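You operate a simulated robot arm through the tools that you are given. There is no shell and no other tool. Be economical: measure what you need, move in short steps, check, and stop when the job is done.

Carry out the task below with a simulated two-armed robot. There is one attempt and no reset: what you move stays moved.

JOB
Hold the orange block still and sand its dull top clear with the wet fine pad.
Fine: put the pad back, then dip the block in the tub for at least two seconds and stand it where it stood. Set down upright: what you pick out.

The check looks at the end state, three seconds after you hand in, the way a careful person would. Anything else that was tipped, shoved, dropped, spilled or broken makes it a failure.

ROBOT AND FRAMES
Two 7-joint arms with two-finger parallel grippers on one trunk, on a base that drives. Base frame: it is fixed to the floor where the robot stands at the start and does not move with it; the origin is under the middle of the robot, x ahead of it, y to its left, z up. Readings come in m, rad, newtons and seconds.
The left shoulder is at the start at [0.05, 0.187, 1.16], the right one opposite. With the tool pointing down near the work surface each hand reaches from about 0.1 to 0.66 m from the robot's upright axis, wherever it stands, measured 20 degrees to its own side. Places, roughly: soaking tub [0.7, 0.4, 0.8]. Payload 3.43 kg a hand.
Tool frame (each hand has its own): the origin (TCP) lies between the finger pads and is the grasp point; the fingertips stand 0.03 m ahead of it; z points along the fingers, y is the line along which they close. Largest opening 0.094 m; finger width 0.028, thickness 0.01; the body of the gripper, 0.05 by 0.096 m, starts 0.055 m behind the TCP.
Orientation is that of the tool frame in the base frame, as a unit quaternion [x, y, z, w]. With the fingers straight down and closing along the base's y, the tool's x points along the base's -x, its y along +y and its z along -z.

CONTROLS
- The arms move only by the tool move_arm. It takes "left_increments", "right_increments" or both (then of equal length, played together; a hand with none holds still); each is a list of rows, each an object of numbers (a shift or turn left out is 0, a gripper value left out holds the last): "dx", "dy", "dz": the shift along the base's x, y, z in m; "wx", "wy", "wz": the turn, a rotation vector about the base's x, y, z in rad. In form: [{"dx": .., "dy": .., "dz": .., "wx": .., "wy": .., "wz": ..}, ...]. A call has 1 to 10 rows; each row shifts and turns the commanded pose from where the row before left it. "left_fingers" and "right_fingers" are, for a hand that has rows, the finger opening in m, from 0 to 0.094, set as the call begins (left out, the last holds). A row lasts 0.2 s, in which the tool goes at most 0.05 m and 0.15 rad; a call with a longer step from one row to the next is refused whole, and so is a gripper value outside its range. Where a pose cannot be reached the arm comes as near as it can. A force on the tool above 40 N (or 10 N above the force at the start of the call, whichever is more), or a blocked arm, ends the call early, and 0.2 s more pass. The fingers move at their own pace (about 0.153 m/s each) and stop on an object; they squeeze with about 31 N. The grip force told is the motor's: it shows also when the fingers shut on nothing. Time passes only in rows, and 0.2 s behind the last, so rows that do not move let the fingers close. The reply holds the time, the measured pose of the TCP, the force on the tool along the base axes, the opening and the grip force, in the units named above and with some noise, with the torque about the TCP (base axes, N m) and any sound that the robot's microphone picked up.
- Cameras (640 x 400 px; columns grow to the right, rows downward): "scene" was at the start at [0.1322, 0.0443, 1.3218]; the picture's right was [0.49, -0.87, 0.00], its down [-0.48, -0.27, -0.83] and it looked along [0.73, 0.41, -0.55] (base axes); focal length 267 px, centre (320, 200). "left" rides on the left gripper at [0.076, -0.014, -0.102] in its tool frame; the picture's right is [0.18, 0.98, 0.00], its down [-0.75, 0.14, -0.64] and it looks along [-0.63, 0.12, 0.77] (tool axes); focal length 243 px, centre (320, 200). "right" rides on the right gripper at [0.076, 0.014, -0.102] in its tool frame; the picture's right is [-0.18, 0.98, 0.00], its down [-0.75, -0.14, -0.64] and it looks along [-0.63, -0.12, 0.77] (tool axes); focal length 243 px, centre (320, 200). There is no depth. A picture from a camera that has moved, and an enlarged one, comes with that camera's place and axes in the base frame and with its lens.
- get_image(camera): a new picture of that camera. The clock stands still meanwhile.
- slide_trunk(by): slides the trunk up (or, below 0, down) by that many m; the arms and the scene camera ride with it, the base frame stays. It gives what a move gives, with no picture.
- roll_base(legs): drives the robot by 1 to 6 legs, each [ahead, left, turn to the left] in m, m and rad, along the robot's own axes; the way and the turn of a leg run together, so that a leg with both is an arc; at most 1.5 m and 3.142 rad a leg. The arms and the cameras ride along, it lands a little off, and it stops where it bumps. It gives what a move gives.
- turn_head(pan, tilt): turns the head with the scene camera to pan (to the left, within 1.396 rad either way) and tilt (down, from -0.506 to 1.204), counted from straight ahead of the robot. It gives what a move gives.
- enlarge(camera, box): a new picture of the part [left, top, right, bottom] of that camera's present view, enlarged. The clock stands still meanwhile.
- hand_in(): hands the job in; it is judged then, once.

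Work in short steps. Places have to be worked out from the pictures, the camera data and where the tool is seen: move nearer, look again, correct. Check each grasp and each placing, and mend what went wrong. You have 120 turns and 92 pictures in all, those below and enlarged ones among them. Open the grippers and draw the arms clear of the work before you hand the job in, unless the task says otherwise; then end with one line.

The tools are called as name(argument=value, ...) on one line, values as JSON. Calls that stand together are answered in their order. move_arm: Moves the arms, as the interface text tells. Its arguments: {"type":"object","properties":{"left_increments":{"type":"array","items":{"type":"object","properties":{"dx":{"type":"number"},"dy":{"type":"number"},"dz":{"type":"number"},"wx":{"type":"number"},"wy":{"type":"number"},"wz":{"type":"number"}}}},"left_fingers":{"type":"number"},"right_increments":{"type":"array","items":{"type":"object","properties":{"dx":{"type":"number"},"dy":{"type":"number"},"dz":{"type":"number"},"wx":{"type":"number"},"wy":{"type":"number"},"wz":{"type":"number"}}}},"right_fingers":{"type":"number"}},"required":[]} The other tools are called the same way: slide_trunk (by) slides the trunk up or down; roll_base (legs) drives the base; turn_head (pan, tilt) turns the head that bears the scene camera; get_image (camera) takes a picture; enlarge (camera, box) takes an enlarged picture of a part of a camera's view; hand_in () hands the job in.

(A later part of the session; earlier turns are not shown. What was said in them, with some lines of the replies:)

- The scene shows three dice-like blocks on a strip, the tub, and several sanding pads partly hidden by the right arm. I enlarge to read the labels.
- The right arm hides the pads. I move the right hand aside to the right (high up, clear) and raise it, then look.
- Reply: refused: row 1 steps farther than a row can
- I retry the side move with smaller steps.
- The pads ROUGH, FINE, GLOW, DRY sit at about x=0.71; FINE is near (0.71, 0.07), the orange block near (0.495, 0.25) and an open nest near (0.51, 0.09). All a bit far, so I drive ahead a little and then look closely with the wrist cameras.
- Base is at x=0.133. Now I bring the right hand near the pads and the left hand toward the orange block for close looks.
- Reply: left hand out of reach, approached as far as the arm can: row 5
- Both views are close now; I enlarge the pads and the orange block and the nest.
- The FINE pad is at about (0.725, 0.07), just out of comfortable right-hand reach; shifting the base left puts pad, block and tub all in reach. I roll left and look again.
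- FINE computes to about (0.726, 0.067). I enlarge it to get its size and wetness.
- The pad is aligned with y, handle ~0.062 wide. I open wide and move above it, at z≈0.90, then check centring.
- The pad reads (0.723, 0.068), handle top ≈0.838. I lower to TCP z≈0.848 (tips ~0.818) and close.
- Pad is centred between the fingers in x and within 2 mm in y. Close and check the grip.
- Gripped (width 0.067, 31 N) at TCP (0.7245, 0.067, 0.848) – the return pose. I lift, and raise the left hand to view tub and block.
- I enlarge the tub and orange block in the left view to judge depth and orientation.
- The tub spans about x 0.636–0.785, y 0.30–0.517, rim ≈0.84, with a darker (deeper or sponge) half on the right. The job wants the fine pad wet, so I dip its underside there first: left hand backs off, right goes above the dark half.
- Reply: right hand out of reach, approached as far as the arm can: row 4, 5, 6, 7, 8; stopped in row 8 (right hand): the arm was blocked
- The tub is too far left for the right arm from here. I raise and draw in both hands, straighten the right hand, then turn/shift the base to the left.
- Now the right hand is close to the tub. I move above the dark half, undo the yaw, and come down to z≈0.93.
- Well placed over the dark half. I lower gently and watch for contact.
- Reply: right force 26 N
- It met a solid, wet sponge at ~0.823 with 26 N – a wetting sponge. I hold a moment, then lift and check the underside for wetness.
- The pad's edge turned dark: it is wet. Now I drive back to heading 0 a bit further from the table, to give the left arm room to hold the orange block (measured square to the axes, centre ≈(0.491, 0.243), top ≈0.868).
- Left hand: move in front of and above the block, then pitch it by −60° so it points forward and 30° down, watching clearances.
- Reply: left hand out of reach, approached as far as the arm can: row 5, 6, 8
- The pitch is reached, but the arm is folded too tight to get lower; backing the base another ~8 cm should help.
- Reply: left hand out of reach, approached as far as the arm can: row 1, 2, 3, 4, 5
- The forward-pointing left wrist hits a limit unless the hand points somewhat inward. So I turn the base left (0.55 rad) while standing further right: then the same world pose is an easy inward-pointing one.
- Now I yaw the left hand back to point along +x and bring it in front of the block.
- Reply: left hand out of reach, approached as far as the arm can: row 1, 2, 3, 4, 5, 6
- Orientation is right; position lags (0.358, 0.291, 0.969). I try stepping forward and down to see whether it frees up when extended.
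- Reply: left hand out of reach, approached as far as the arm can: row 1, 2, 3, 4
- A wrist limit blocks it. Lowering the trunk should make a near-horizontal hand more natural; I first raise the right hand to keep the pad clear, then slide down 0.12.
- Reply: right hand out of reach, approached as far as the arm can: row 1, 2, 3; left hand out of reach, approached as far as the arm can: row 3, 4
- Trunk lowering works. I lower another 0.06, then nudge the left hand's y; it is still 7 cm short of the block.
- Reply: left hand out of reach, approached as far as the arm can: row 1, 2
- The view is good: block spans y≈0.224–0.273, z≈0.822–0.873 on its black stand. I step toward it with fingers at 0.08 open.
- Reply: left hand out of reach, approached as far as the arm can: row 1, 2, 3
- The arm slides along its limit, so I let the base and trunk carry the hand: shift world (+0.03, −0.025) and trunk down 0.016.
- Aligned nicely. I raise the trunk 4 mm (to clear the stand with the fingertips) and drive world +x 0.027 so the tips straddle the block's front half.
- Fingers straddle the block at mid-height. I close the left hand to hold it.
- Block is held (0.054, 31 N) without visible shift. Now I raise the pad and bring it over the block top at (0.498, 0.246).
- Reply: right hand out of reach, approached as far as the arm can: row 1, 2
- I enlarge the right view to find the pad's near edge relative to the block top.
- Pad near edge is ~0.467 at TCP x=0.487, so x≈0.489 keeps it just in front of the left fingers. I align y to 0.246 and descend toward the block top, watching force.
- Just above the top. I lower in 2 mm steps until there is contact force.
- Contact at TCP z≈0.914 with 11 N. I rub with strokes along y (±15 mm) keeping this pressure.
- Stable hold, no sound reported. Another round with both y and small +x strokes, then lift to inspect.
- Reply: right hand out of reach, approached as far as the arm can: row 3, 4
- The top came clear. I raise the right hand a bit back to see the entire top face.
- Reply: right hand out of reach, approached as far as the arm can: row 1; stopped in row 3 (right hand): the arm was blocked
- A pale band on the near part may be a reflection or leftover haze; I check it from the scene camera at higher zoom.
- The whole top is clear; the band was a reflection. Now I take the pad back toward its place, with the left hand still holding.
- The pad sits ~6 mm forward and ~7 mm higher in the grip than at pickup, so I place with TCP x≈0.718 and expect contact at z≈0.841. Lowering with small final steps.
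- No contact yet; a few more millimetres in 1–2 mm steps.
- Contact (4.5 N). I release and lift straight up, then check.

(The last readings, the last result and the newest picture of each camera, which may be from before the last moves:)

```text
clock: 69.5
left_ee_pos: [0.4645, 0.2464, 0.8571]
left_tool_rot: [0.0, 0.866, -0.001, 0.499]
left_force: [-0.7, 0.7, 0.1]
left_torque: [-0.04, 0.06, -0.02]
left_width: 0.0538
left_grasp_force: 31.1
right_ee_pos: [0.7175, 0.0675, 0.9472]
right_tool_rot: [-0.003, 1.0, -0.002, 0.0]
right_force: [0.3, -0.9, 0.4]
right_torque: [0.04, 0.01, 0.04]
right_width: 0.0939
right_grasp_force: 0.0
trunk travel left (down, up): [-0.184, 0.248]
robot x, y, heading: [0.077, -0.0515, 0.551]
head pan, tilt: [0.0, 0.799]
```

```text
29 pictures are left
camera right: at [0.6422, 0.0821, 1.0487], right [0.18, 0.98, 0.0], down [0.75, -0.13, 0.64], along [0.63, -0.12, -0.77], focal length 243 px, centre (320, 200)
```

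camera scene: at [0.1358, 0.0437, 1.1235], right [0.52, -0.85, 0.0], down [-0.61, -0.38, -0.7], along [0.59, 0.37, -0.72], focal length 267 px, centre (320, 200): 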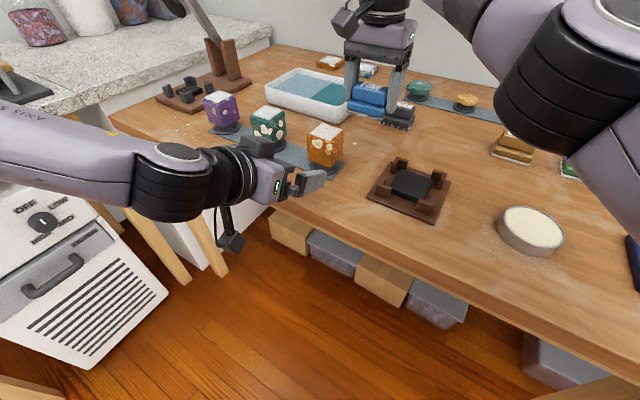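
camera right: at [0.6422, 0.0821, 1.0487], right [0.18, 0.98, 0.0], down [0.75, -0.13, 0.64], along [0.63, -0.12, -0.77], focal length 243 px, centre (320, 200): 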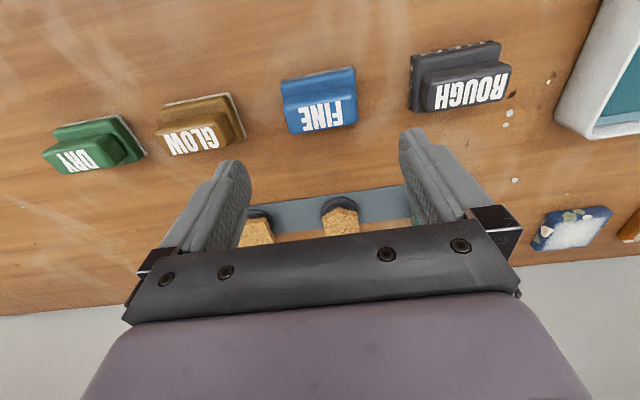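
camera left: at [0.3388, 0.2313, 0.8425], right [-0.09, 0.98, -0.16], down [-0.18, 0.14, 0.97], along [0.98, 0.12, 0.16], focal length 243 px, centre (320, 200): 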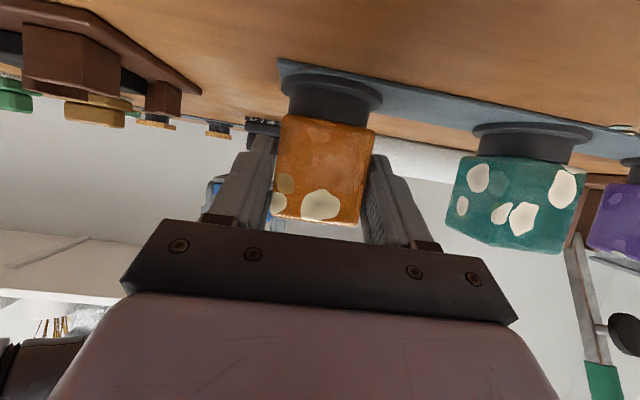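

FINE is back at (0.720, 0.068), upright, within a few mm. Now I open the left hand, leaving the block on its stand, and back straight out along −x with the base.

move_arm(left_increments=[{}, {}], left_fingers=0.08)

roll_base(legs=[[-0.068, 0.042, 0.0]])

get_image(camera="left")

```text
clock: 70.1
left_ee_pos: [0.4661, 0.2459, 0.8568]
left_tool_rot: [0.0, 0.866, -0.002, 0.5]
left_force: [-0.1, -0.1, 0.1]
left_torque: [-0.01, 0.0, -0.03]
left_width: 0.0797
left_grasp_force: 0.1
right_ee_pos: [0.7185, 0.0675, 0.9456]
right_tool_rot: [-0.003, 1.0, -0.001, 0.0]
right_force: [-0.1, 0.4, 0.7]
right_torque: [-0.02, -0.02, 0.01]
right_width: 0.094
right_grasp_force: 0.1
trunk travel left (down, up): [-0.184, 0.248]
robot x, y, heading: [0.0764, -0.0558, 0.551]
head pan, tilt: [0.0, 0.799]
```

```text
clock: 71.1
left_ee_pos: [0.3875, 0.2462, 0.8583]
left_tool_rot: [0.0, 0.866, -0.001, 0.5]
left_force: [0.0, -0.5, 0.0]
left_torque: [0.02, -0.04, 0.03]
left_width: 0.0802
left_grasp_force: 0.1
right_ee_pos: [0.6405, 0.0663, 0.946]
right_tool_rot: [-0.003, 1.0, -0.002, 0.001]
right_force: [-0.2, 0.8, 1.2]
right_torque: [0.0, -0.02, -0.01]
right_width: 0.0941
right_grasp_force: 0.0
trunk travel left (down, up): [-0.184, 0.248]
robot x, y, heading: [-0.001, -0.055, 0.55]
head pan, tilt: [0.0, 0.799]
```

```text
28 pictures are left
camera left: at [0.2603, 0.2314, 0.8425], right [-0.09, 0.98, -0.16], down [-0.18, 0.14, 0.97], along [0.98, 0.12, 0.16], focal length 243 px, centre (320, 200)
```

left: 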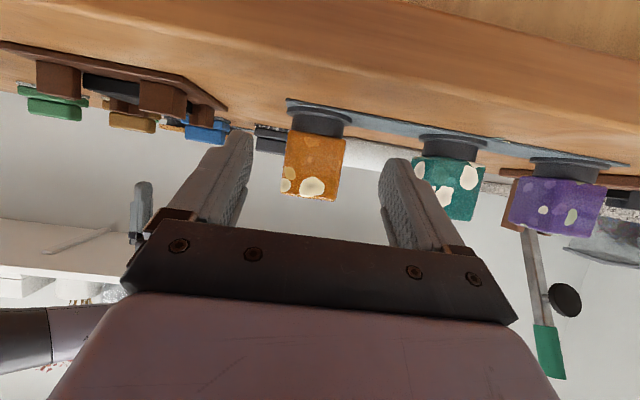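

The block stands upright in place. I raise the trunk, then drive to a spot where the left arm can work straight down on both block and tub.

slide_trunk(by=0.18)

roll_base(legs=[[0.0, 0.0, -0.55], [0.11, 0.24, 0.0]])

move_arm(left_increments=[{"dz": 0.01, "wy": 0.147}, {"wy": 0.15}, {"wy": 0.15}, {"wy": 0.15}, {"wy": 0.15}, {"wy": 0.15}, {"wy": 0.15}, {}], right_increments=[{"dy": -0.04}, {"dy": -0.04}, {"dy": -0.04}, {"dy": -0.04}, {"dy": -0.04}, {"dx": -0.04}, {"dx": -0.04}, {}], left_fingers=0.08)

get_image(camera="scene")

```text
clock: 73.1
left_ee_pos: [0.3867, 0.2465, 1.037]
left_tool_rot: [0.0, 0.867, -0.002, 0.499]
left_force: [0.4, 1.0, -0.2]
left_torque: [-0.01, -0.02, 0.0]
left_width: 0.0799
left_grasp_force: 0.0
right_ee_pos: [0.6408, 0.0672, 1.1259]
right_tool_rot: [-0.002, 1.0, -0.002, 0.0]
right_force: [-0.2, -0.9, -0.3]
right_torque: [-0.02, -0.02, 0.01]
right_width: 0.0943
right_grasp_force: 0.0
trunk travel left (down, up): [-0.364, 0.068]
robot x, y, heading: [0.0018, -0.0548, 0.549]
head pan, tilt: [0.0, 0.799]
```

```text
clock: 77.4
left_ee_pos: [0.5941, 0.244, 1.037]
left_tool_rot: [0.233, 0.835, -0.136, 0.481]
left_force: [-0.8, 1.1, -0.6]
left_torque: [0.0, -0.02, 0.02]
left_width: 0.08
left_grasp_force: 0.1
right_ee_pos: [0.7184, -0.0401, 1.1256]
right_tool_rot: [0.265, 0.964, -0.001, 0.0]
right_force: [-0.6, -0.2, -0.2]
right_torque: [-0.01, -0.02, 0.01]
right_width: 0.094
right_grasp_force: 0.0
trunk travel left (down, up): [-0.364, 0.068]
robot x, y, heading: [0.1081, 0.1844, 0.012]
head pan, tilt: [0.0, 0.799]
```

```text
clock: 79.2
left_ee_pos: [0.5652, 0.283, 1.0522]
left_tool_rot: [0.134, 0.963, -0.235, -0.002]
left_force: [-0.4, -0.9, 0.4]
left_torque: [-0.02, 0.0, 0.0]
left_width: 0.08
left_grasp_force: 0.1
left hand out of reach, approached as far as the arm can: row 4, 5, 6, 7
right_ee_pos: [0.6108, -0.2401, 1.1221]
right_tool_rot: [0.266, 0.964, -0.002, 0.001]
right_force: [-0.7, -0.9, -0.7]
right_torque: [-0.01, -0.02, 0.02]
right_width: 0.094
right_grasp_force: 0.0
right hand out of reach, approached as far as the arm can: row 3, 4, 5
trunk travel left (down, up): [-0.364, 0.068]
robot x, y, heading: [0.1039, 0.1874, 0.005]
head pan, tilt: [0.0, 0.799]
```

```text
27 pictures are left
camera scene: at [0.2423, 0.1891, 1.2924], right [0.01, -1.0, 0.0], down [-0.72, -0.01, -0.7], along [0.7, 0.01, -0.72], focal length 267 px, centre (320, 200)
```

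scene: 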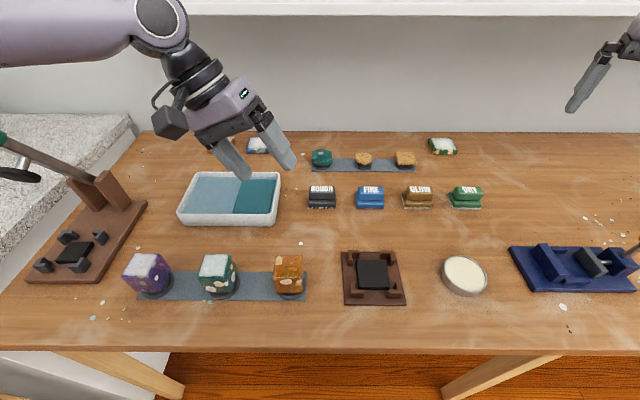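

I still have to undo the yaw on the left hand: rotate by (0.474, 0, 0.270) while moving above the block.

move_arm(left_increments=[{"wx": 0.1185, "wz": 0.0675}, {"wx": 0.1185, "wz": 0.0675, "dx": -0.02, "dy": -0.01}, {"wx": 0.1185, "wz": 0.0675, "dx": -0.02, "dy": -0.01}, {"wx": 0.1185, "wz": 0.0675, "dx": -0.02, "dy": -0.01}, {"dx": -0.013, "dy": -0.006}, {"dz": -0.03}, {"dz": -0.03}, {}], left_fingers=0.085)

get_image(camera="left")

```text
clock: 81.0
left_ee_pos: [0.4651, 0.3142, 0.9967]
left_tool_rot: [0.0, 1.0, -0.002, -0.001]
left_force: [0.6, 0.3, 0.6]
left_torque: [-0.01, 0.01, -0.04]
left_width: 0.085
left_grasp_force: 0.1
left hand out of reach, approached as far as the arm can: row 1, 2, 3, 4, 6, 7
right_ee_pos: [0.6097, -0.2395, 1.1216]
right_tool_rot: [0.266, 0.964, -0.002, 0.0]
right_force: [-0.3, 0.0, -1.0]
right_torque: [0.0, -0.03, 0.0]
right_width: 0.0938
right_grasp_force: 0.1
trunk travel left (down, up): [-0.364, 0.068]
robot x, y, heading: [0.1045, 0.1864, 0.007]
head pan, tilt: [0.0, 0.799]
```

```text
26 pictures are left
camera left: at [0.3897, 0.2993, 1.0995], right [-0.18, 0.98, 0.0], down [0.76, 0.14, 0.64], along [0.63, 0.12, -0.77], focal length 243 px, centre (320, 200)
```

left: 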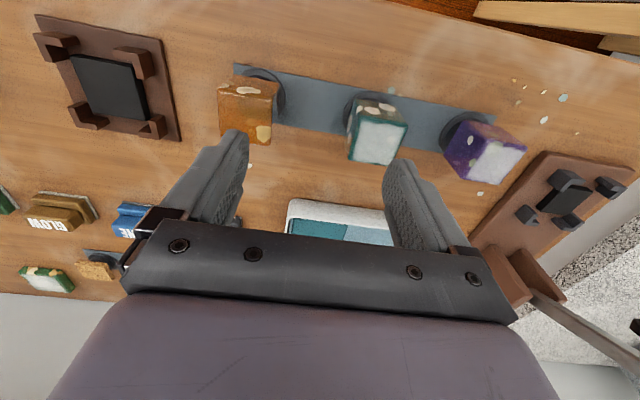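

Vertical now at (0.465, 0.314, 0.997). I move over the block at (0.492, 0.247), z≈0.93.

move_arm(left_increments=[{"dx": 0.009, "dy": -0.022}, {"dx": 0.009, "dy": -0.022}, {"dx": 0.009, "dy": -0.023}, {"dz": -0.03}, {"dz": -0.03}, {}])

enlarge(camera="left", box=[200, 80, 440, 240])

```text
clock: 82.4
left_ee_pos: [0.4648, 0.3295, 0.9454]
left_tool_rot: [0.0, 1.0, -0.001, -0.001]
left_force: [-1.2, 0.1, -0.2]
left_torque: [-0.01, 0.01, -0.03]
left_width: 0.0851
left_grasp_force: 0.0
left hand out of reach, approached as far as the arm can: row 1, 2, 3, 4, 5
right_ee_pos: [0.6102, -0.2418, 1.1214]
right_tool_rot: [0.266, 0.964, -0.002, -0.002]
right_force: [0.0, -0.1, -1.4]
right_torque: [0.01, 0.01, 0.02]
right_width: 0.0938
right_grasp_force: 0.1
trunk travel left (down, up): [-0.364, 0.068]
robot x, y, heading: [0.1071, 0.1885, 0.007]
head pan, tilt: [0.0, 0.799]
```

```text
2.50 times, centred on (320, 160) of left
camera zoom: at [0.3891, 0.3151, 1.0485], right [-0.18, 0.98, 0.0], down [0.76, 0.14, 0.64], along [0.63, 0.12, -0.77], focal length 606 px, centre (320, 300)
```

zoom: 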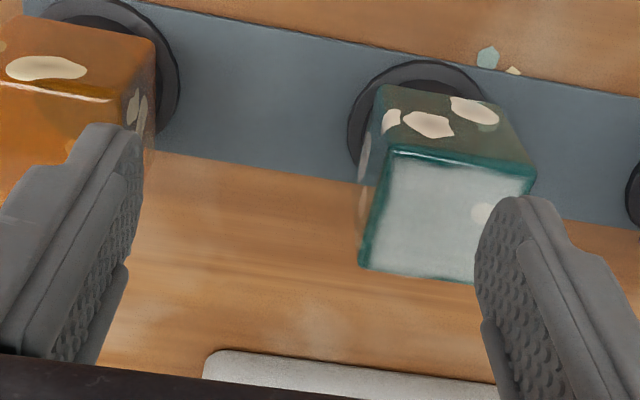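

The arm seems to be in a poor branch (it drifts toward the green block as it lowers). I raise it at once and go back to a start-like posture to untangle it.

move_arm(left_increments=[{"dz": 0.04}, {"dz": 0.045}, {"dz": 0.045}, {"dz": 0.045, "dy": 0.02}, {"dy": 0.045, "dz": 0.02}, {"dy": 0.045, "dz": 0.02}, {"dy": 0.045}, {"dx": -0.02, "dy": 0.04}, {"dx": -0.02}, {}])

get_image(camera="scene")

```text
clock: 84.6
left_ee_pos: [0.4238, 0.5269, 1.163]
left_tool_rot: [0.0, 1.0, 0.0, -0.002]
left_force: [-0.1, -0.6, 0.2]
left_torque: [-0.01, 0.0, -0.03]
left_width: 0.085
left_grasp_force: 0.0
right_ee_pos: [0.6106, -0.2394, 1.1213]
right_tool_rot: [0.265, 0.964, -0.002, -0.001]
right_force: [0.1, 0.1, 0.1]
right_torque: [-0.03, -0.02, 0.03]
right_width: 0.0939
right_grasp_force: 0.1
trunk travel left (down, up): [-0.364, 0.068]
robot x, y, heading: [0.1102, 0.1875, 0.007]
head pan, tilt: [0.0, 0.799]
```

```text
24 pictures are left
camera scene: at [0.2422, 0.1889, 1.2924], right [0.01, -1.0, 0.0], down [-0.72, -0.01, -0.7], along [0.7, 0.01, -0.72], focal length 267 px, centre (320, 200)
```

scene: 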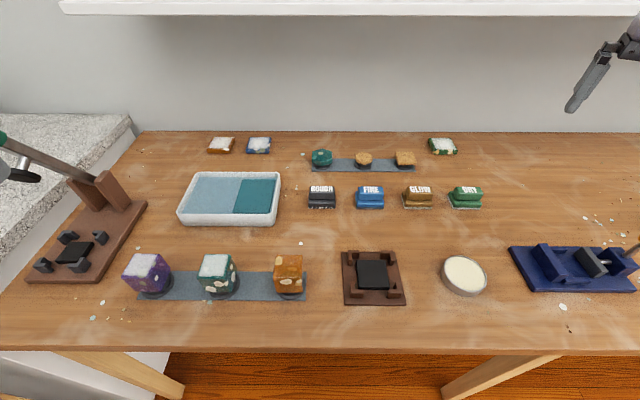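

Everything is in place. I shift the base so the block lies further to the robot's left: to about (0.15, 0.08).

roll_base(legs=[[0.04, -0.107, 0.0]])

move_arm(left_increments=[{"dy": -0.04, "dx": 0.008}, {"dy": -0.04, "dx": 0.008}, {"dy": -0.04, "dx": 0.008}, {"dy": -0.04}, {"dy": -0.013}, {"dz": -0.04}, {"dz": -0.04}, {"dz": -0.04}, {"dz": -0.04}, {}])

```text
clock: 86.2
left_ee_pos: [0.4652, 0.42, 1.1625]
left_tool_rot: [0.0, 1.0, 0.0, -0.002]
left_force: [0.7, -0.4, -0.1]
left_torque: [0.01, 0.02, -0.02]
left_width: 0.0852
left_grasp_force: 0.1
right_ee_pos: [0.6524, -0.3474, 1.1216]
right_tool_rot: [0.265, 0.964, -0.002, -0.001]
right_force: [0.7, -0.6, -0.7]
right_torque: [0.02, 0.0, 0.01]
right_width: 0.094
right_grasp_force: 0.1
trunk travel left (down, up): [-0.364, 0.068]
robot x, y, heading: [0.1482, 0.082, 0.006]
head pan, tilt: [0.0, 0.799]
```

```text
clock: 88.4
left_ee_pos: [0.4849, 0.2454, 1.0013]
left_tool_rot: [0.0, 1.0, 0.0, -0.002]
left_force: [-0.4, 1.1, 1.1]
left_torque: [-0.01, 0.0, 0.02]
left_width: 0.0848
left_grasp_force: 0.0
right_ee_pos: [0.6521, -0.3472, 1.1215]
right_tool_rot: [0.266, 0.964, -0.002, 0.0]
right_force: [0.3, -0.5, 1.2]
right_torque: [-0.01, 0.03, 0.0]
right_width: 0.0939
right_grasp_force: 0.1
trunk travel left (down, up): [-0.364, 0.068]
robot x, y, heading: [0.1473, 0.0798, 0.01]
head pan, tilt: [0.0, 0.799]
```

The left hand is now freely above the block at (0.485, 0.245, 1.00). I lower to z≈0.93 and look.

move_arm(left_increments=[{"dx": 0.005, "dz": -0.035}, {"dz": -0.035}, {}])

get_image(camera="left")

```text
clock: 89.2
left_ee_pos: [0.4904, 0.245, 0.932]
left_tool_rot: [0.0, 1.0, -0.001, 0.0]
left_force: [0.9, 0.8, 0.8]
left_torque: [-0.04, -0.02, 0.01]
left_width: 0.0851
left_grasp_force: 0.0
right_ee_pos: [0.6517, -0.347, 1.1201]
right_tool_rot: [0.266, 0.964, -0.001, 0.0]
right_force: [-0.7, 0.2, 0.8]
right_torque: [-0.01, -0.02, 0.0]
right_width: 0.0944
right_grasp_force: 0.1
trunk travel left (down, up): [-0.364, 0.068]
robot x, y, heading: [0.1471, 0.0781, 0.008]
head pan, tilt: [0.0, 0.799]
```

```text
23 pictures are left
camera left: at [0.4152, 0.2299, 1.0336], right [-0.18, 0.98, 0.0], down [0.76, 0.14, 0.64], along [0.63, 0.12, -0.77], focal length 243 px, centre (320, 200)
```

left: 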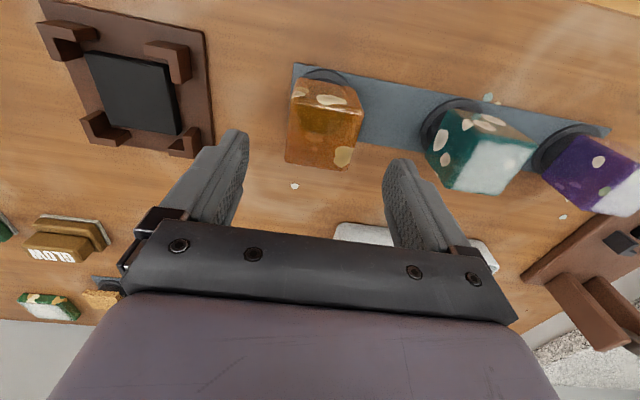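

Block centre reads (0.489, 0.2455) – aligned. I lower to TCP z≈0.858 (tips just above the stand) and close.

move_arm(left_increments=[{"dz": -0.03}, {"dz": -0.025}, {"dz": -0.018}, {}])

move_arm(left_increments=[{}, {}, {}], left_fingers=0.03)

get_image(camera="left")

```text
clock: 90.2
left_ee_pos: [0.4901, 0.2615, 0.8712]
left_tool_rot: [-0.001, 1.0, -0.001, 0.0]
left_force: [0.8, -0.3, 1.4]
left_torque: [-0.02, 0.0, 0.01]
left_width: 0.0855
left_grasp_force: 0.5
left hand out of reach, approached as far as the arm can: row 2, 3
right_ee_pos: [0.65, -0.347, 1.1215]
right_tool_rot: [0.266, 0.964, -0.001, -0.001]
right_force: [-0.1, 0.6, -1.1]
right_torque: [0.0, 0.03, 0.0]
right_width: 0.094
right_grasp_force: 0.1
trunk travel left (down, up): [-0.364, 0.068]
robot x, y, heading: [0.1486, 0.0815, 0.01]
head pan, tilt: [0.0, 0.799]
```

```text
clock: 91.0
left_ee_pos: [0.4884, 0.2606, 0.8723]
left_tool_rot: [0.0, 1.0, 0.0, -0.003]
left_force: [-0.6, -0.4, -0.2]
left_torque: [0.0, 0.01, 0.01]
left_width: 0.0545
left_grasp_force: 31.3
right_ee_pos: [0.6511, -0.3464, 1.1217]
right_tool_rot: [0.266, 0.964, -0.002, 0.0]
right_force: [-0.4, 0.7, -1.8]
right_torque: [-0.03, -0.03, 0.03]
right_width: 0.0939
right_grasp_force: 0.1
trunk travel left (down, up): [-0.364, 0.068]
robot x, y, heading: [0.1501, 0.0763, 0.01]
head pan, tilt: [0.0, 0.799]
```

```text
22 pictures are left
camera left: at [0.4127, 0.247, 0.9749], right [-0.18, 0.98, 0.0], down [0.76, 0.14, 0.64], along [0.63, 0.12, -0.77], focal length 243 px, centre (320, 200)
```

left: 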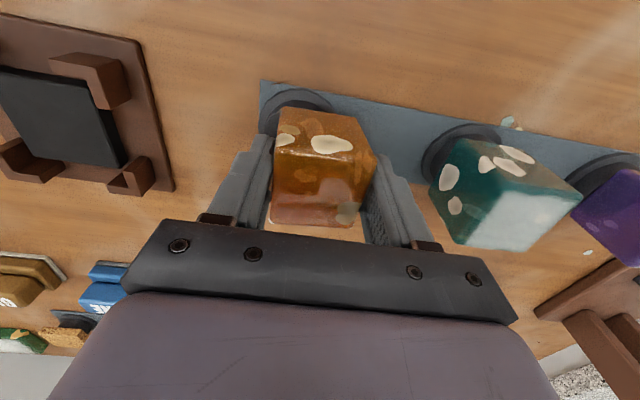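

The arm drifted 15 mm in y at the lower end before closing, so the block was pushed a little on its stand; it is firmly held now. I lift it and check that the stand stayed put.

move_arm(left_increments=[{"dz": 0.01}, {"dz": 0.03}, {"dz": 0.04}, {"dz": 0.04}, {}])

get_image(camera="left")

enlarge(camera="scene", box=[100, 180, 340, 330])

```text
clock: 92.2
left_ee_pos: [0.4878, 0.2632, 0.994]
left_tool_rot: [0.0, 1.0, 0.0, -0.002]
left_force: [-0.8, 0.3, -1.8]
left_torque: [-0.02, 0.03, -0.02]
left_width: 0.0543
left_grasp_force: 31.1
right_ee_pos: [0.652, -0.3472, 1.1219]
right_tool_rot: [0.265, 0.964, -0.002, 0.001]
right_force: [-0.1, -0.4, -0.3]
right_torque: [0.01, 0.01, 0.02]
right_width: 0.0938
right_grasp_force: 0.1
trunk travel left (down, up): [-0.364, 0.068]
robot x, y, heading: [0.1483, 0.077, 0.005]
head pan, tilt: [0.0, 0.799]
```

```text
21 pictures are left
camera left: at [0.4124, 0.2472, 1.0957], right [-0.18, 0.98, 0.0], down [0.76, 0.14, 0.64], along [0.63, 0.12, -0.77], focal length 243 px, centre (320, 200)
```

left: 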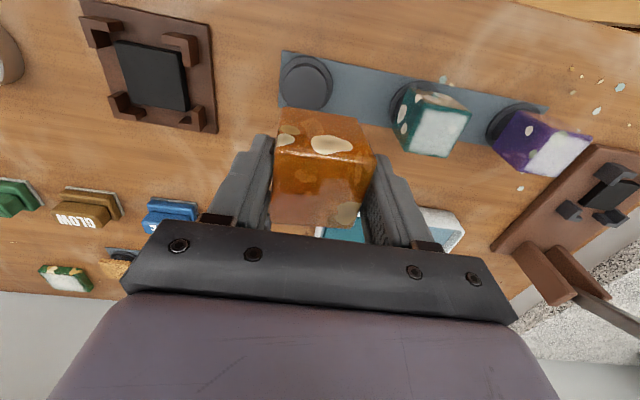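

```text
2.67 times, centred on (220, 255) of scene
camera zoom: at [0.2833, 0.0818, 1.2924], right [0.01, -1.0, 0.0], down [-0.72, -0.01, -0.7], along [0.7, 0.01, -0.72], focal length 712 px, centre (587, 53)
```

zoom: 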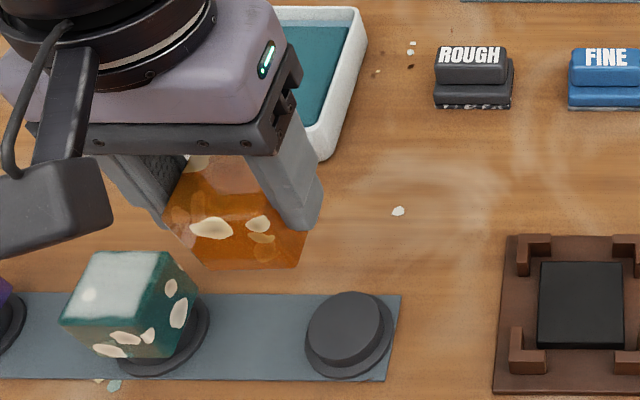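

Stand is undisturbed (centre ≈(0.482, 0.248)); block bottom is ~0.049 below the TCP. Now I carry the block above the light half of the tub, (0.705, 0.452).

move_arm(left_increments=[{"dx": 0.035, "dy": 0.03}, {"dx": 0.035, "dy": 0.03}, {"dx": 0.035, "dy": 0.03}, {"dx": 0.035, "dy": 0.03}, {"dx": 0.035, "dy": 0.03}, {"dx": 0.035, "dy": 0.03}, {"dx": 0.007, "dy": 0.009, "dz": -0.02}, {}])

get_image(camera="left")

enlarge(camera="scene", box=[100, 100, 300, 250])

```text
clock: 94.0
left_ee_pos: [0.7063, 0.4532, 0.9715]
left_tool_rot: [0.001, 1.0, 0.0, -0.001]
left_force: [0.3, 0.3, -1.3]
left_torque: [0.01, 0.02, 0.0]
left_width: 0.054
left_grasp_force: 31.0
right_ee_pos: [0.6514, -0.3481, 1.1219]
right_tool_rot: [0.266, 0.964, -0.002, -0.001]
right_force: [0.2, -0.4, -0.2]
right_torque: [0.02, 0.01, 0.01]
right_width: 0.0938
right_grasp_force: 0.0
trunk travel left (down, up): [-0.364, 0.068]
robot x, y, heading: [0.1456, 0.0813, 0.004]
head pan, tilt: [0.0, 0.799]
```

```text
19 pictures are left
camera left: at [0.6301, 0.4379, 1.076], right [-0.18, 0.98, 0.0], down [0.76, 0.14, 0.64], along [0.63, 0.12, -0.77], focal length 243 px, centre (320, 200)
```

left: 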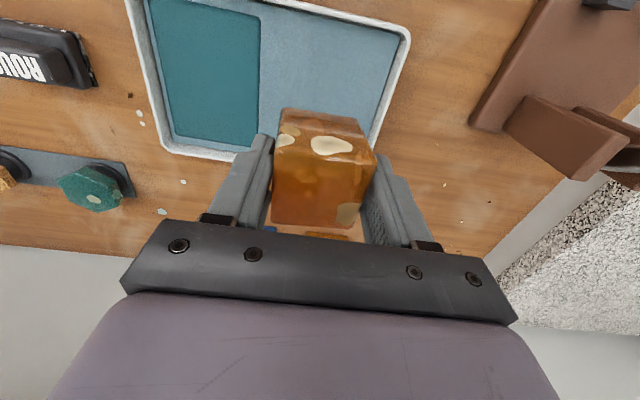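

```text
2.67 times, centred on (200, 175) of scene
camera zoom: at [0.2831, 0.0817, 1.2925], right [0.01, -1.0, 0.0], down [-0.72, -0.01, -0.7], along [0.7, 0.01, -0.72], focal length 712 px, centre (640, 267)
```

zoom: 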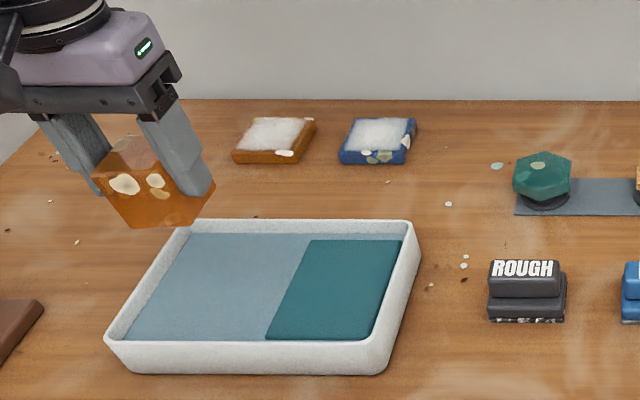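

Tub geometry confirmed; block is centred over the light half. I lower it, with small steps near the bottom.

move_arm(left_increments=[{"dz": -0.035}, {"dz": -0.035}, {"dz": -0.02}, {"dz": -0.008}, {"dz": -0.004}, {}])

enlarge(camera="scene", box=[100, 100, 300, 250])

```text
clock: 95.4
left_ee_pos: [0.6754, 0.4557, 0.8877]
left_tool_rot: [0.001, 1.0, 0.001, -0.001]
left_force: [-0.1, -0.5, -0.7]
left_torque: [0.01, 0.0, 0.0]
left_width: 0.0542
left_grasp_force: 31.0
left hand out of reach, approached as far as the arm can: row 1, 2, 3, 4
right_ee_pos: [0.6519, -0.3474, 1.1208]
right_tool_rot: [0.265, 0.964, -0.001, 0.0]
right_force: [-0.4, -0.4, -1.0]
right_torque: [-0.04, -0.01, -0.01]
right_width: 0.094
right_grasp_force: 0.2
trunk travel left (down, up): [-0.364, 0.068]
robot x, y, heading: [0.1511, 0.0813, 0.006]
head pan, tilt: [0.0, 0.799]
```

```text
2.67 times, centred on (200, 175) of scene
camera zoom: at [0.2832, 0.0818, 1.2924], right [0.01, -1.0, 0.0], down [-0.72, -0.01, -0.7], along [0.7, 0.01, -0.72], focal length 712 px, centre (640, 267)
```

zoom: 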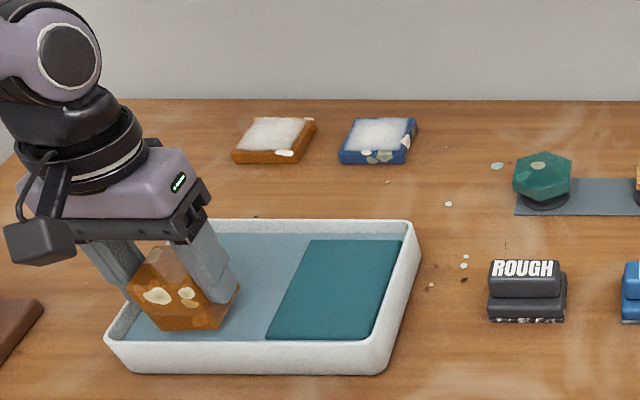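

Reach limit pulled it to x=0.675. I lift clear, bring the base closer, and recentre.

move_arm(left_increments=[{"dz": 0.03}, {"dz": 0.04}, {}])

roll_base(legs=[[0.04, 0.08, 0.0]])

move_arm(left_increments=[{"dy": -0.025}, {"dy": -0.025}, {"dy": -0.02}, {}])

```text
clock: 96.2
left_ee_pos: [0.6787, 0.4549, 0.9594]
left_tool_rot: [-0.001, 1.0, 0.0, -0.002]
left_force: [0.2, -0.6, -1.8]
left_torque: [-0.01, -0.01, 0.0]
left_width: 0.0542
left_grasp_force: 31.1
right_ee_pos: [0.6514, -0.347, 1.1222]
right_tool_rot: [0.266, 0.964, -0.002, 0.0]
right_force: [0.6, 0.3, 0.3]
right_torque: [-0.02, -0.02, 0.03]
right_width: 0.0941
right_grasp_force: 0.1
trunk travel left (down, up): [-0.364, 0.068]
robot x, y, heading: [0.1468, 0.0801, 0.01]
head pan, tilt: [0.0, 0.799]
```

```text
clock: 97.5
left_ee_pos: [0.7168, 0.5366, 0.9572]
left_tool_rot: [-0.001, 1.0, -0.001, -0.001]
left_force: [-0.4, 1.3, -1.3]
left_torque: [-0.04, -0.02, -0.01]
left_width: 0.0545
left_grasp_force: 31.4
right_ee_pos: [0.6905, -0.266, 1.1209]
right_tool_rot: [0.264, 0.965, -0.002, -0.001]
right_force: [0.8, -0.5, 0.4]
right_torque: [0.0, 0.03, -0.01]
right_width: 0.0939
right_grasp_force: 0.2
trunk travel left (down, up): [-0.364, 0.068]
robot x, y, heading: [0.1867, 0.1605, 0.005]
head pan, tilt: [0.0, 0.799]
```

```text
clock: 98.5
left_ee_pos: [0.7165, 0.4648, 0.9588]
left_tool_rot: [0.0, 1.0, 0.0, -0.003]
left_force: [0.4, 0.7, -1.6]
left_torque: [0.0, 0.03, -0.01]
left_width: 0.0542
left_grasp_force: 31.3
right_ee_pos: [0.6905, -0.2673, 1.1217]
right_tool_rot: [0.264, 0.964, -0.002, 0.0]
right_force: [-0.1, -0.4, -0.3]
right_torque: [-0.01, 0.0, 0.0]
right_width: 0.0939
right_grasp_force: 0.0
trunk travel left (down, up): [-0.364, 0.068]
robot x, y, heading: [0.1838, 0.1561, 0.006]
head pan, tilt: [0.0, 0.799]
```

Now at (0.7165, 0.465). I recentre to (0.707, 0.453) and lower part-way, checking for drift.

move_arm(left_increments=[{"dx": -0.009, "dy": -0.012}, {"dz": -0.03}, {"dz": -0.03}, {}])

```text
clock: 99.5
left_ee_pos: [0.699, 0.4567, 0.9046]
left_tool_rot: [-0.001, 1.0, -0.001, -0.001]
left_force: [1.2, 0.3, -2.1]
left_torque: [-0.05, 0.03, 0.0]
left_width: 0.0544
left_grasp_force: 31.1
left hand out of reach, approached as far as the arm can: row 3
right_ee_pos: [0.6894, -0.2678, 1.1211]
right_tool_rot: [0.265, 0.964, -0.001, 0.0]
right_force: [0.3, 0.0, 0.0]
right_torque: [0.03, -0.02, 0.04]
right_width: 0.0939
right_grasp_force: 0.0
trunk travel left (down, up): [-0.364, 0.068]
robot x, y, heading: [0.1878, 0.1596, 0.009]
head pan, tilt: [0.0, 0.799]
```

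The trunk can carry the hand down without the arm limit. Lower the trunk 0.035 (block bottom ≈0.82).

slide_trunk(by=-0.035)

enlarge(camera="scene", box=[150, 80, 350, 230])

```text
clock: 100.3
left_ee_pos: [0.6983, 0.4566, 0.8689]
left_tool_rot: [0.0, 1.0, 0.0, -0.002]
left_force: [0.6, 0.3, -1.0]
left_torque: [0.0, -0.01, 0.03]
left_width: 0.0541
left_grasp_force: 30.6
right_ee_pos: [0.6889, -0.2678, 1.0865]
right_tool_rot: [0.264, 0.964, -0.002, 0.001]
right_force: [-0.5, 0.6, -0.7]
right_torque: [0.0, -0.01, -0.01]
right_width: 0.0944
right_grasp_force: 0.0
trunk travel left (down, up): [-0.329, 0.103]
robot x, y, heading: [0.1845, 0.1578, 0.004]
head pan, tilt: [0.0, 0.799]
```

```text
2.67 times, centred on (250, 155) of scene
camera zoom: at [0.3212, 0.1616, 1.2574], right [0.01, -1.0, 0.0], down [-0.72, -0.01, -0.7], along [0.7, 0.01, -0.72], focal length 712 px, centre (507, 320)
```

zoom: 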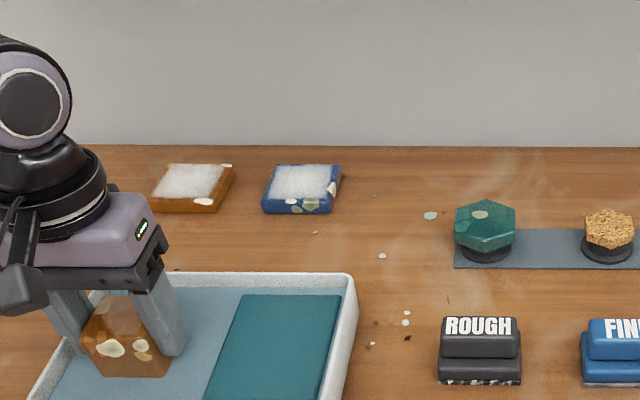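

No contact yet. A bit lower, in small trunk steps, watching the force.

slide_trunk(by=-0.007)

slide_trunk(by=-0.004)

enlarge(camera="scene", box=[140, 140, 260, 230])

```text
clock: 100.9
left_ee_pos: [0.6986, 0.4567, 0.8628]
left_tool_rot: [-0.001, 1.0, 0.0, -0.001]
left_force: [-1.0, 0.4, -1.6]
left_torque: [0.02, 0.0, -0.02]
left_width: 0.0541
left_grasp_force: 30.8
right_ee_pos: [0.6909, -0.2665, 1.0796]
right_tool_rot: [0.265, 0.964, -0.001, 0.0]
right_force: [-0.2, -0.5, 0.3]
right_torque: [0.01, -0.02, -0.01]
right_width: 0.0941
right_grasp_force: 0.0
trunk travel left (down, up): [-0.322, 0.11]
robot x, y, heading: [0.1874, 0.1586, 0.007]
head pan, tilt: [0.0, 0.799]
```

```text
clock: 101.4
left_ee_pos: [0.6988, 0.4568, 0.859]
left_tool_rot: [-0.001, 1.0, 0.0, -0.001]
left_force: [-0.6, -0.2, -1.7]
left_torque: [-0.03, 0.01, -0.02]
left_width: 0.0541
left_grasp_force: 31.5
right_ee_pos: [0.6905, -0.2669, 1.0751]
right_tool_rot: [0.264, 0.965, -0.001, 0.0]
right_force: [0.1, -0.2, 0.2]
right_torque: [0.03, 0.0, 0.0]
right_width: 0.0937
right_grasp_force: 0.2
trunk travel left (down, up): [-0.318, 0.114]
robot x, y, heading: [0.1866, 0.1601, 0.01]
head pan, tilt: [0.0, 0.799]
```

```text
4.44 times, centred on (200, 185) of scene
camera zoom: at [0.3213, 0.1616, 1.2464], right [0.01, -1.0, 0.0], down [-0.72, -0.01, -0.7], along [0.7, 0.01, -0.72], focal length 1187 px, centre (853, 267)
```

zoom: 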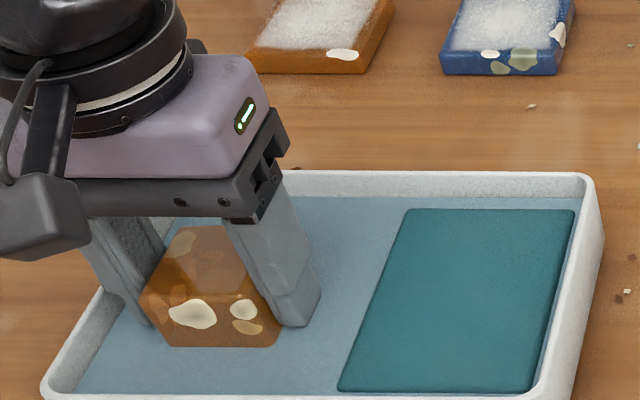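

The block is visibly cut by the waterline. One more small step for depth, then hold for well over two seconds.

slide_trunk(by=-0.003)

move_arm(left_increments=[{}, {}, {}, {}, {}, {}, {}, {}, {}, {}])

move_arm(left_increments=[{}, {}, {}, {}, {}, {}, {}, {}])

```text
clock: 102.0
left_ee_pos: [0.6989, 0.4577, 0.856]
left_tool_rot: [-0.001, 1.0, 0.0, -0.001]
left_force: [-0.8, 0.1, -1.7]
left_torque: [-0.02, -0.01, -0.01]
left_width: 0.0542
left_grasp_force: 30.8
right_ee_pos: [0.6907, -0.2669, 1.0723]
right_tool_rot: [0.264, 0.964, -0.002, 0.0]
right_force: [-1.0, 0.7, -0.7]
right_torque: [-0.03, -0.01, 0.0]
right_width: 0.094
right_grasp_force: 0.1
trunk travel left (down, up): [-0.315, 0.117]
robot x, y, heading: [0.1866, 0.1603, 0.008]
head pan, tilt: [0.0, 0.799]
```

```text
clock: 104.2
left_ee_pos: [0.6978, 0.4573, 0.8558]
left_tool_rot: [0.0, 1.0, -0.001, -0.001]
left_force: [-0.4, 0.0, -1.1]
left_torque: [-0.01, -0.01, -0.01]
left_width: 0.0545
left_grasp_force: 31.3
right_ee_pos: [0.6902, -0.2658, 1.0726]
right_tool_rot: [0.264, 0.964, -0.002, -0.001]
right_force: [0.0, 0.8, -1.0]
right_torque: [0.01, -0.01, 0.02]
right_width: 0.0936
right_grasp_force: 0.0
trunk travel left (down, up): [-0.315, 0.117]
robot x, y, heading: [0.1846, 0.1578, 0.011]
head pan, tilt: [0.0, 0.799]
```

```text
clock: 106.0
left_ee_pos: [0.6981, 0.4573, 0.8564]
left_tool_rot: [-0.001, 1.0, -0.001, -0.001]
left_force: [-0.1, -0.5, -1.0]
left_torque: [-0.02, 0.02, -0.03]
left_width: 0.0542
left_grasp_force: 31.2
right_ee_pos: [0.689, -0.268, 1.0717]
right_tool_rot: [0.265, 0.964, -0.001, 0.0]
right_force: [-0.1, -0.3, -0.4]
right_torque: [0.01, -0.01, 0.01]
right_width: 0.0939
right_grasp_force: 0.1
trunk travel left (down, up): [-0.315, 0.117]
robot x, y, heading: [0.1857, 0.1609, 0.007]
head pan, tilt: [0.0, 0.799]
```

Soaked for about 5 s. I lift with the trunk, then let the base carry the block rigidly back over its stand.

slide_trunk(by=0.1)

roll_base(legs=[[-0.21, -0.211, 0.0]])

get_image(camera="left")

get_image(camera="scene")

```text
clock: 107.3
left_ee_pos: [0.6997, 0.4574, 0.9554]
left_tool_rot: [0.0, 1.0, 0.0, -0.001]
left_force: [-0.1, -0.1, -1.3]
left_torque: [-0.06, 0.03, -0.01]
left_width: 0.0541
left_grasp_force: 30.9
right_ee_pos: [0.6898, -0.2668, 1.1721]
right_tool_rot: [0.265, 0.964, -0.002, 0.0]
right_force: [-0.8, 0.2, -0.3]
right_torque: [0.01, 0.03, 0.02]
right_width: 0.0939
right_grasp_force: 0.1
trunk travel left (down, up): [-0.415, 0.017]
robot x, y, heading: [0.1872, 0.1596, 0.012]
head pan, tilt: [0.0, 0.799]
```

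```text
clock: 109.7
left_ee_pos: [0.4888, 0.2464, 0.9562]
left_tool_rot: [0.002, 1.0, 0.0, -0.001]
left_force: [-0.3, 0.2, -2.0]
left_torque: [-0.04, -0.01, -0.01]
left_width: 0.054
left_grasp_force: 31.2
right_ee_pos: [0.4771, -0.4773, 1.1733]
right_tool_rot: [0.268, 0.964, -0.002, 0.001]
right_force: [-0.2, -0.5, -0.5]
right_torque: [0.02, -0.02, 0.0]
right_width: 0.094
right_grasp_force: 0.1
trunk travel left (down, up): [-0.415, 0.017]
robot x, y, heading: [-0.0297, -0.05, 0.006]
head pan, tilt: [0.0, 0.799]
```

```text
14 pictures are left
camera left: at [0.4128, 0.2309, 1.0584], right [-0.18, 0.98, 0.0], down [0.76, 0.14, 0.64], along [0.63, 0.12, -0.77], focal length 243 px, centre (320, 200)
```

left: 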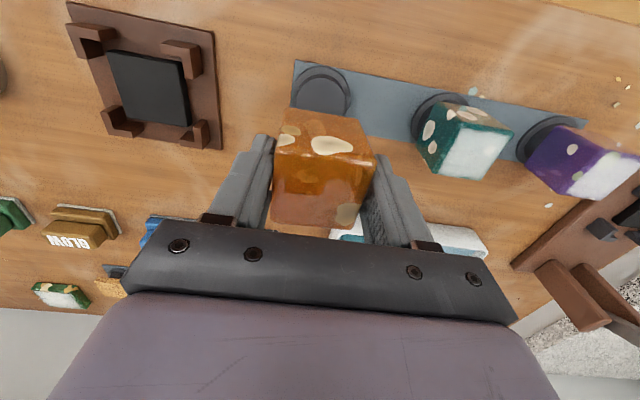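

```text
13 pictures are left
camera scene: at [0.1098, -0.0484, 1.3435], right [0.01, -1.0, 0.0], down [-0.72, 0.0, -0.7], along [0.7, 0.0, -0.72], focal length 267 px, centre (320, 200)
```

scene: 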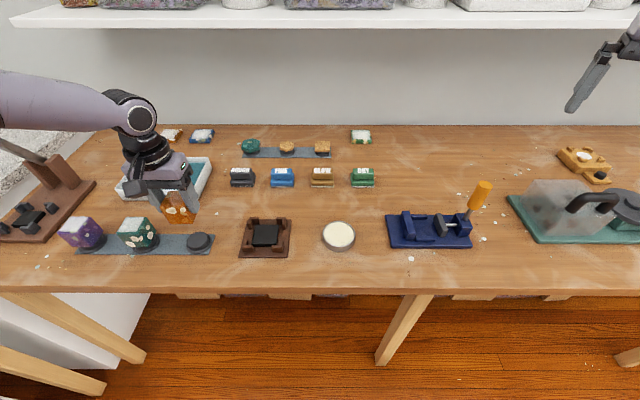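

Landed at (0.4888, 0.2464) – right over the stand. I lower with the trunk to just above it.

slide_trunk(by=-0.075)

get_image(camera="left")

enlarge(camera="scene", box=[100, 120, 260, 240])

```text
clock: 110.8
left_ee_pos: [0.4886, 0.2471, 0.8811]
left_tool_rot: [0.002, 1.0, -0.001, -0.001]
left_force: [0.2, -0.1, -1.3]
left_torque: [0.0, 0.0, 0.0]
left_width: 0.0541
left_grasp_force: 30.5
right_ee_pos: [0.4764, -0.4782, 1.098]
right_tool_rot: [0.269, 0.963, -0.001, 0.0]
right_force: [0.1, -0.2, 0.3]
right_torque: [0.02, 0.0, 0.04]
right_width: 0.0937
right_grasp_force: 0.1
trunk travel left (down, up): [-0.34, 0.092]
robot x, y, heading: [-0.0239, -0.052, 0.003]
head pan, tilt: [0.0, 0.799]
```

```text
12 pictures are left
camera left: at [0.4129, 0.2311, 0.9833], right [-0.18, 0.98, 0.0], down [0.76, 0.14, 0.64], along [0.63, 0.12, -0.77], focal length 243 px, centre (320, 200)
```

left: 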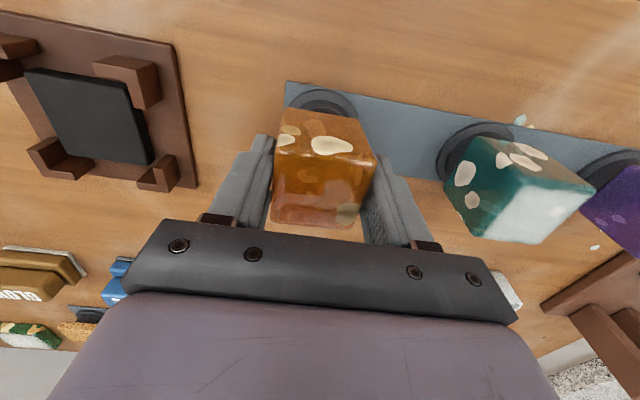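

```text
3.33 times, centred on (180, 180) of scene
camera zoom: at [0.1099, -0.0482, 1.2685], right [0.01, -1.0, 0.0], down [-0.72, 0.0, -0.7], along [0.7, 0.0, -0.72], focal length 890 px, centre (787, 267)
```

zoom: 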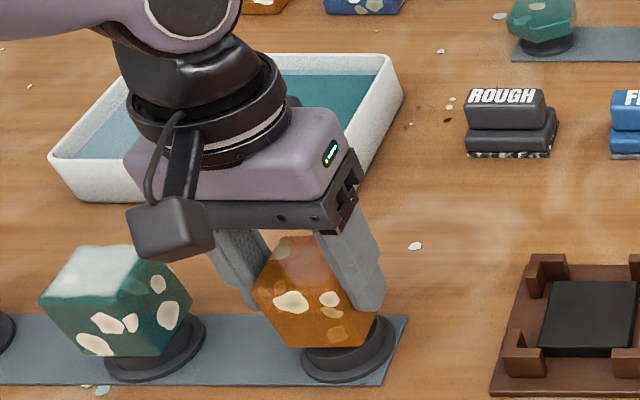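

Well positioned just above the stand. I lower the last millimetres and look for contact force.

slide_trunk(by=-0.006)

slide_trunk(by=-0.003)

```text
clock: 111.4
left_ee_pos: [0.4878, 0.2461, 0.8736]
left_tool_rot: [0.002, 1.0, 0.0, -0.001]
left_force: [0.0, -0.7, -1.0]
left_torque: [0.0, 0.01, -0.01]
left_width: 0.0538
left_grasp_force: 31.3
right_ee_pos: [0.4761, -0.4773, 1.0897]
right_tool_rot: [0.268, 0.963, -0.003, -0.001]
right_force: [-0.7, 0.4, -0.3]
right_torque: [-0.01, 0.01, -0.01]
right_width: 0.0942
right_grasp_force: 0.1
trunk travel left (down, up): [-0.334, 0.098]
robot x, y, heading: [-0.0247, -0.05, 0.009]
head pan, tilt: [0.0, 0.799]
```

```text
clock: 111.9
left_ee_pos: [0.4882, 0.245, 0.8726]
left_tool_rot: [0.001, 1.0, 0.0, -0.001]
left_force: [-1.1, 0.7, 3.9]
left_torque: [0.18, 0.1, 0.04]
left_width: 0.0537
left_grasp_force: 31.1
right_ee_pos: [0.477, -0.4774, 1.089]
right_tool_rot: [0.267, 0.964, -0.001, 0.001]
right_force: [-0.3, 0.4, 0.1]
right_torque: [-0.02, 0.0, 0.0]
right_width: 0.0939
right_grasp_force: 0.0
trunk travel left (down, up): [-0.331, 0.101]
robot x, y, heading: [-0.0241, -0.0464, 0.007]
head pan, tilt: [0.0, 0.799]
```

Contact felt (3.9 N). I open moderately and rise straight up by the trunk.

move_arm(left_increments=[{}, {}, {}], left_fingers=0.084)

slide_trunk(by=0.1)

get_image(camera="left")

enlarge(camera="scene", box=[40, 120, 300, 300])

```text
clock: 112.7
left_ee_pos: [0.4895, 0.2465, 0.8712]
left_tool_rot: [0.001, 1.0, 0.0, -0.002]
left_force: [-1.0, -0.4, -0.2]
left_torque: [-0.02, 0.0, -0.01]
left_width: 0.0838
left_grasp_force: 0.1
right_ee_pos: [0.4772, -0.4776, 1.0864]
right_tool_rot: [0.267, 0.964, -0.002, 0.0]
right_force: [-0.1, 0.9, 0.4]
right_torque: [0.03, 0.0, 0.0]
right_width: 0.0941
right_grasp_force: 0.1
trunk travel left (down, up): [-0.331, 0.101]
robot x, y, heading: [-0.0248, -0.0536, 0.005]
head pan, tilt: [0.0, 0.799]
```

```text
clock: 114.0
left_ee_pos: [0.4887, 0.2459, 0.9703]
left_tool_rot: [0.002, 1.0, 0.0, -0.001]
left_force: [-0.5, -0.3, -0.5]
left_torque: [0.01, 0.0, -0.01]
left_width: 0.0841
left_grasp_force: 0.1
right_ee_pos: [0.4776, -0.4774, 1.1879]
right_tool_rot: [0.267, 0.964, -0.002, 0.0]
right_force: [0.0, 1.0, 0.4]
right_torque: [0.0, 0.01, 0.02]
right_width: 0.0939
right_grasp_force: 0.1
trunk travel left (down, up): [-0.431, 0.001]
robot x, y, heading: [-0.028, -0.0483, 0.009]
head pan, tilt: [0.0, 0.799]
```

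```text
10 pictures are left
camera left: at [0.413, 0.231, 1.0741], right [-0.18, 0.98, 0.0], down [0.76, 0.14, 0.64], along [0.63, 0.12, -0.77], focal length 243 px, centre (320, 200)
```

left: 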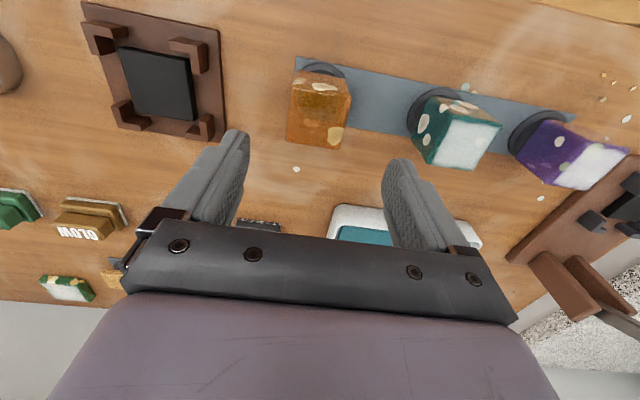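

```text
2.22 times, centred on (170, 210) of scene
camera zoom: at [0.1101, -0.0483, 1.3594], right [0.01, -1.0, 0.0], down [-0.72, 0.0, -0.7], along [0.7, 0.0, -0.72], focal length 594 px, centre (653, 178)
```

zoom: 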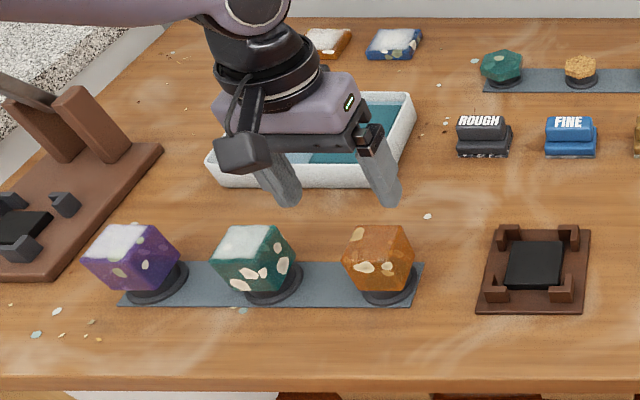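

The block stands upright at (0.49, 0.245), as it stood, with its top clear. I raise the left hand, back away and take one last look.

move_arm(left_increments=[{"dz": 0.04}, {"dz": 0.04}, {"dz": 0.04}, {}], left_fingers=0.094)

roll_base(legs=[[-0.15, 0.0, 0.0]])

get_image(camera="scene")

get_image(camera="left")

```text
clock: 115.0
left_ee_pos: [0.4872, 0.2474, 1.0927]
left_tool_rot: [0.002, 1.0, -0.001, -0.001]
left_force: [-0.9, -0.8, 1.0]
left_torque: [0.01, -0.01, -0.01]
left_width: 0.0943
left_grasp_force: 0.1
right_ee_pos: [0.477, -0.4767, 1.1882]
right_tool_rot: [0.267, 0.964, -0.002, 0.0]
right_force: [-0.2, 0.2, 0.1]
right_torque: [-0.03, 0.0, 0.0]
right_width: 0.094
right_grasp_force: 0.1
trunk travel left (down, up): [-0.431, 0.001]
robot x, y, heading: [-0.025, -0.047, 0.005]
head pan, tilt: [0.0, 0.799]
```

```text
clock: 116.4
left_ee_pos: [0.3383, 0.2476, 1.0929]
left_tool_rot: [0.0, 1.0, 0.0, -0.001]
left_force: [-0.9, -0.1, 0.1]
left_torque: [-0.01, -0.05, 0.02]
left_width: 0.094
left_grasp_force: 0.0
right_ee_pos: [0.3298, -0.4779, 1.1901]
right_tool_rot: [0.265, 0.964, -0.001, 0.0]
right_force: [-0.9, -0.2, 0.7]
right_torque: [0.0, -0.01, -0.01]
right_width: 0.0938
right_grasp_force: 0.0
trunk travel left (down, up): [-0.431, 0.001]
robot x, y, heading: [-0.1714, -0.0499, 0.01]
head pan, tilt: [0.0, 0.799]
```

```text
8 pictures are left
camera scene: at [-0.039, -0.0489, 1.3596], right [0.01, -1.0, 0.0], down [-0.72, -0.01, -0.7], along [0.7, 0.01, -0.72], focal length 267 px, centre (320, 200)
```

scene: 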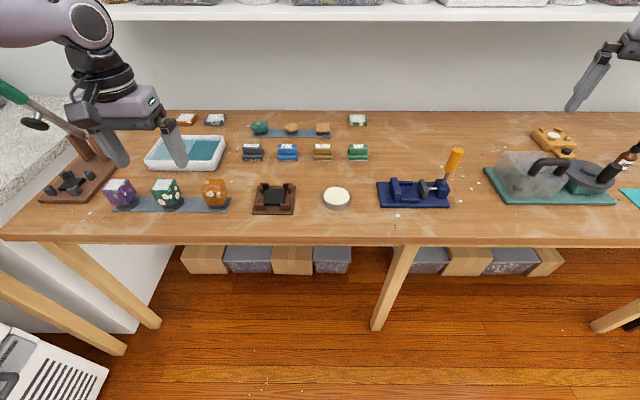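

```text
7 pictures are left
camera left: at [0.2622, 0.2324, 1.1955], right [-0.18, 0.98, 0.0], down [0.75, 0.14, 0.64], along [0.63, 0.12, -0.77], focal length 243 px, centre (320, 200)
```

left: 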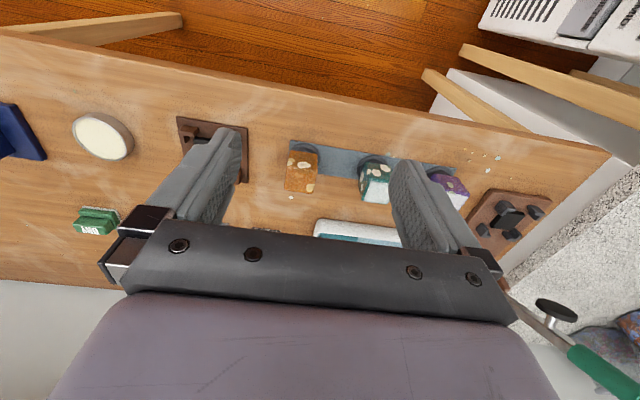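

Everything stands where it should: pad back in its row, block upright with clear top on its stand, both hands open and clear. I hand in.

hand_in()

```text
The job is handed in.
```

The orange block's top is sanded clear with the wet FINE pad. The pad is back in its row, and the block was dipped for about five seconds and stood back upright on its stand. The job is handed in, with no result shown yet.
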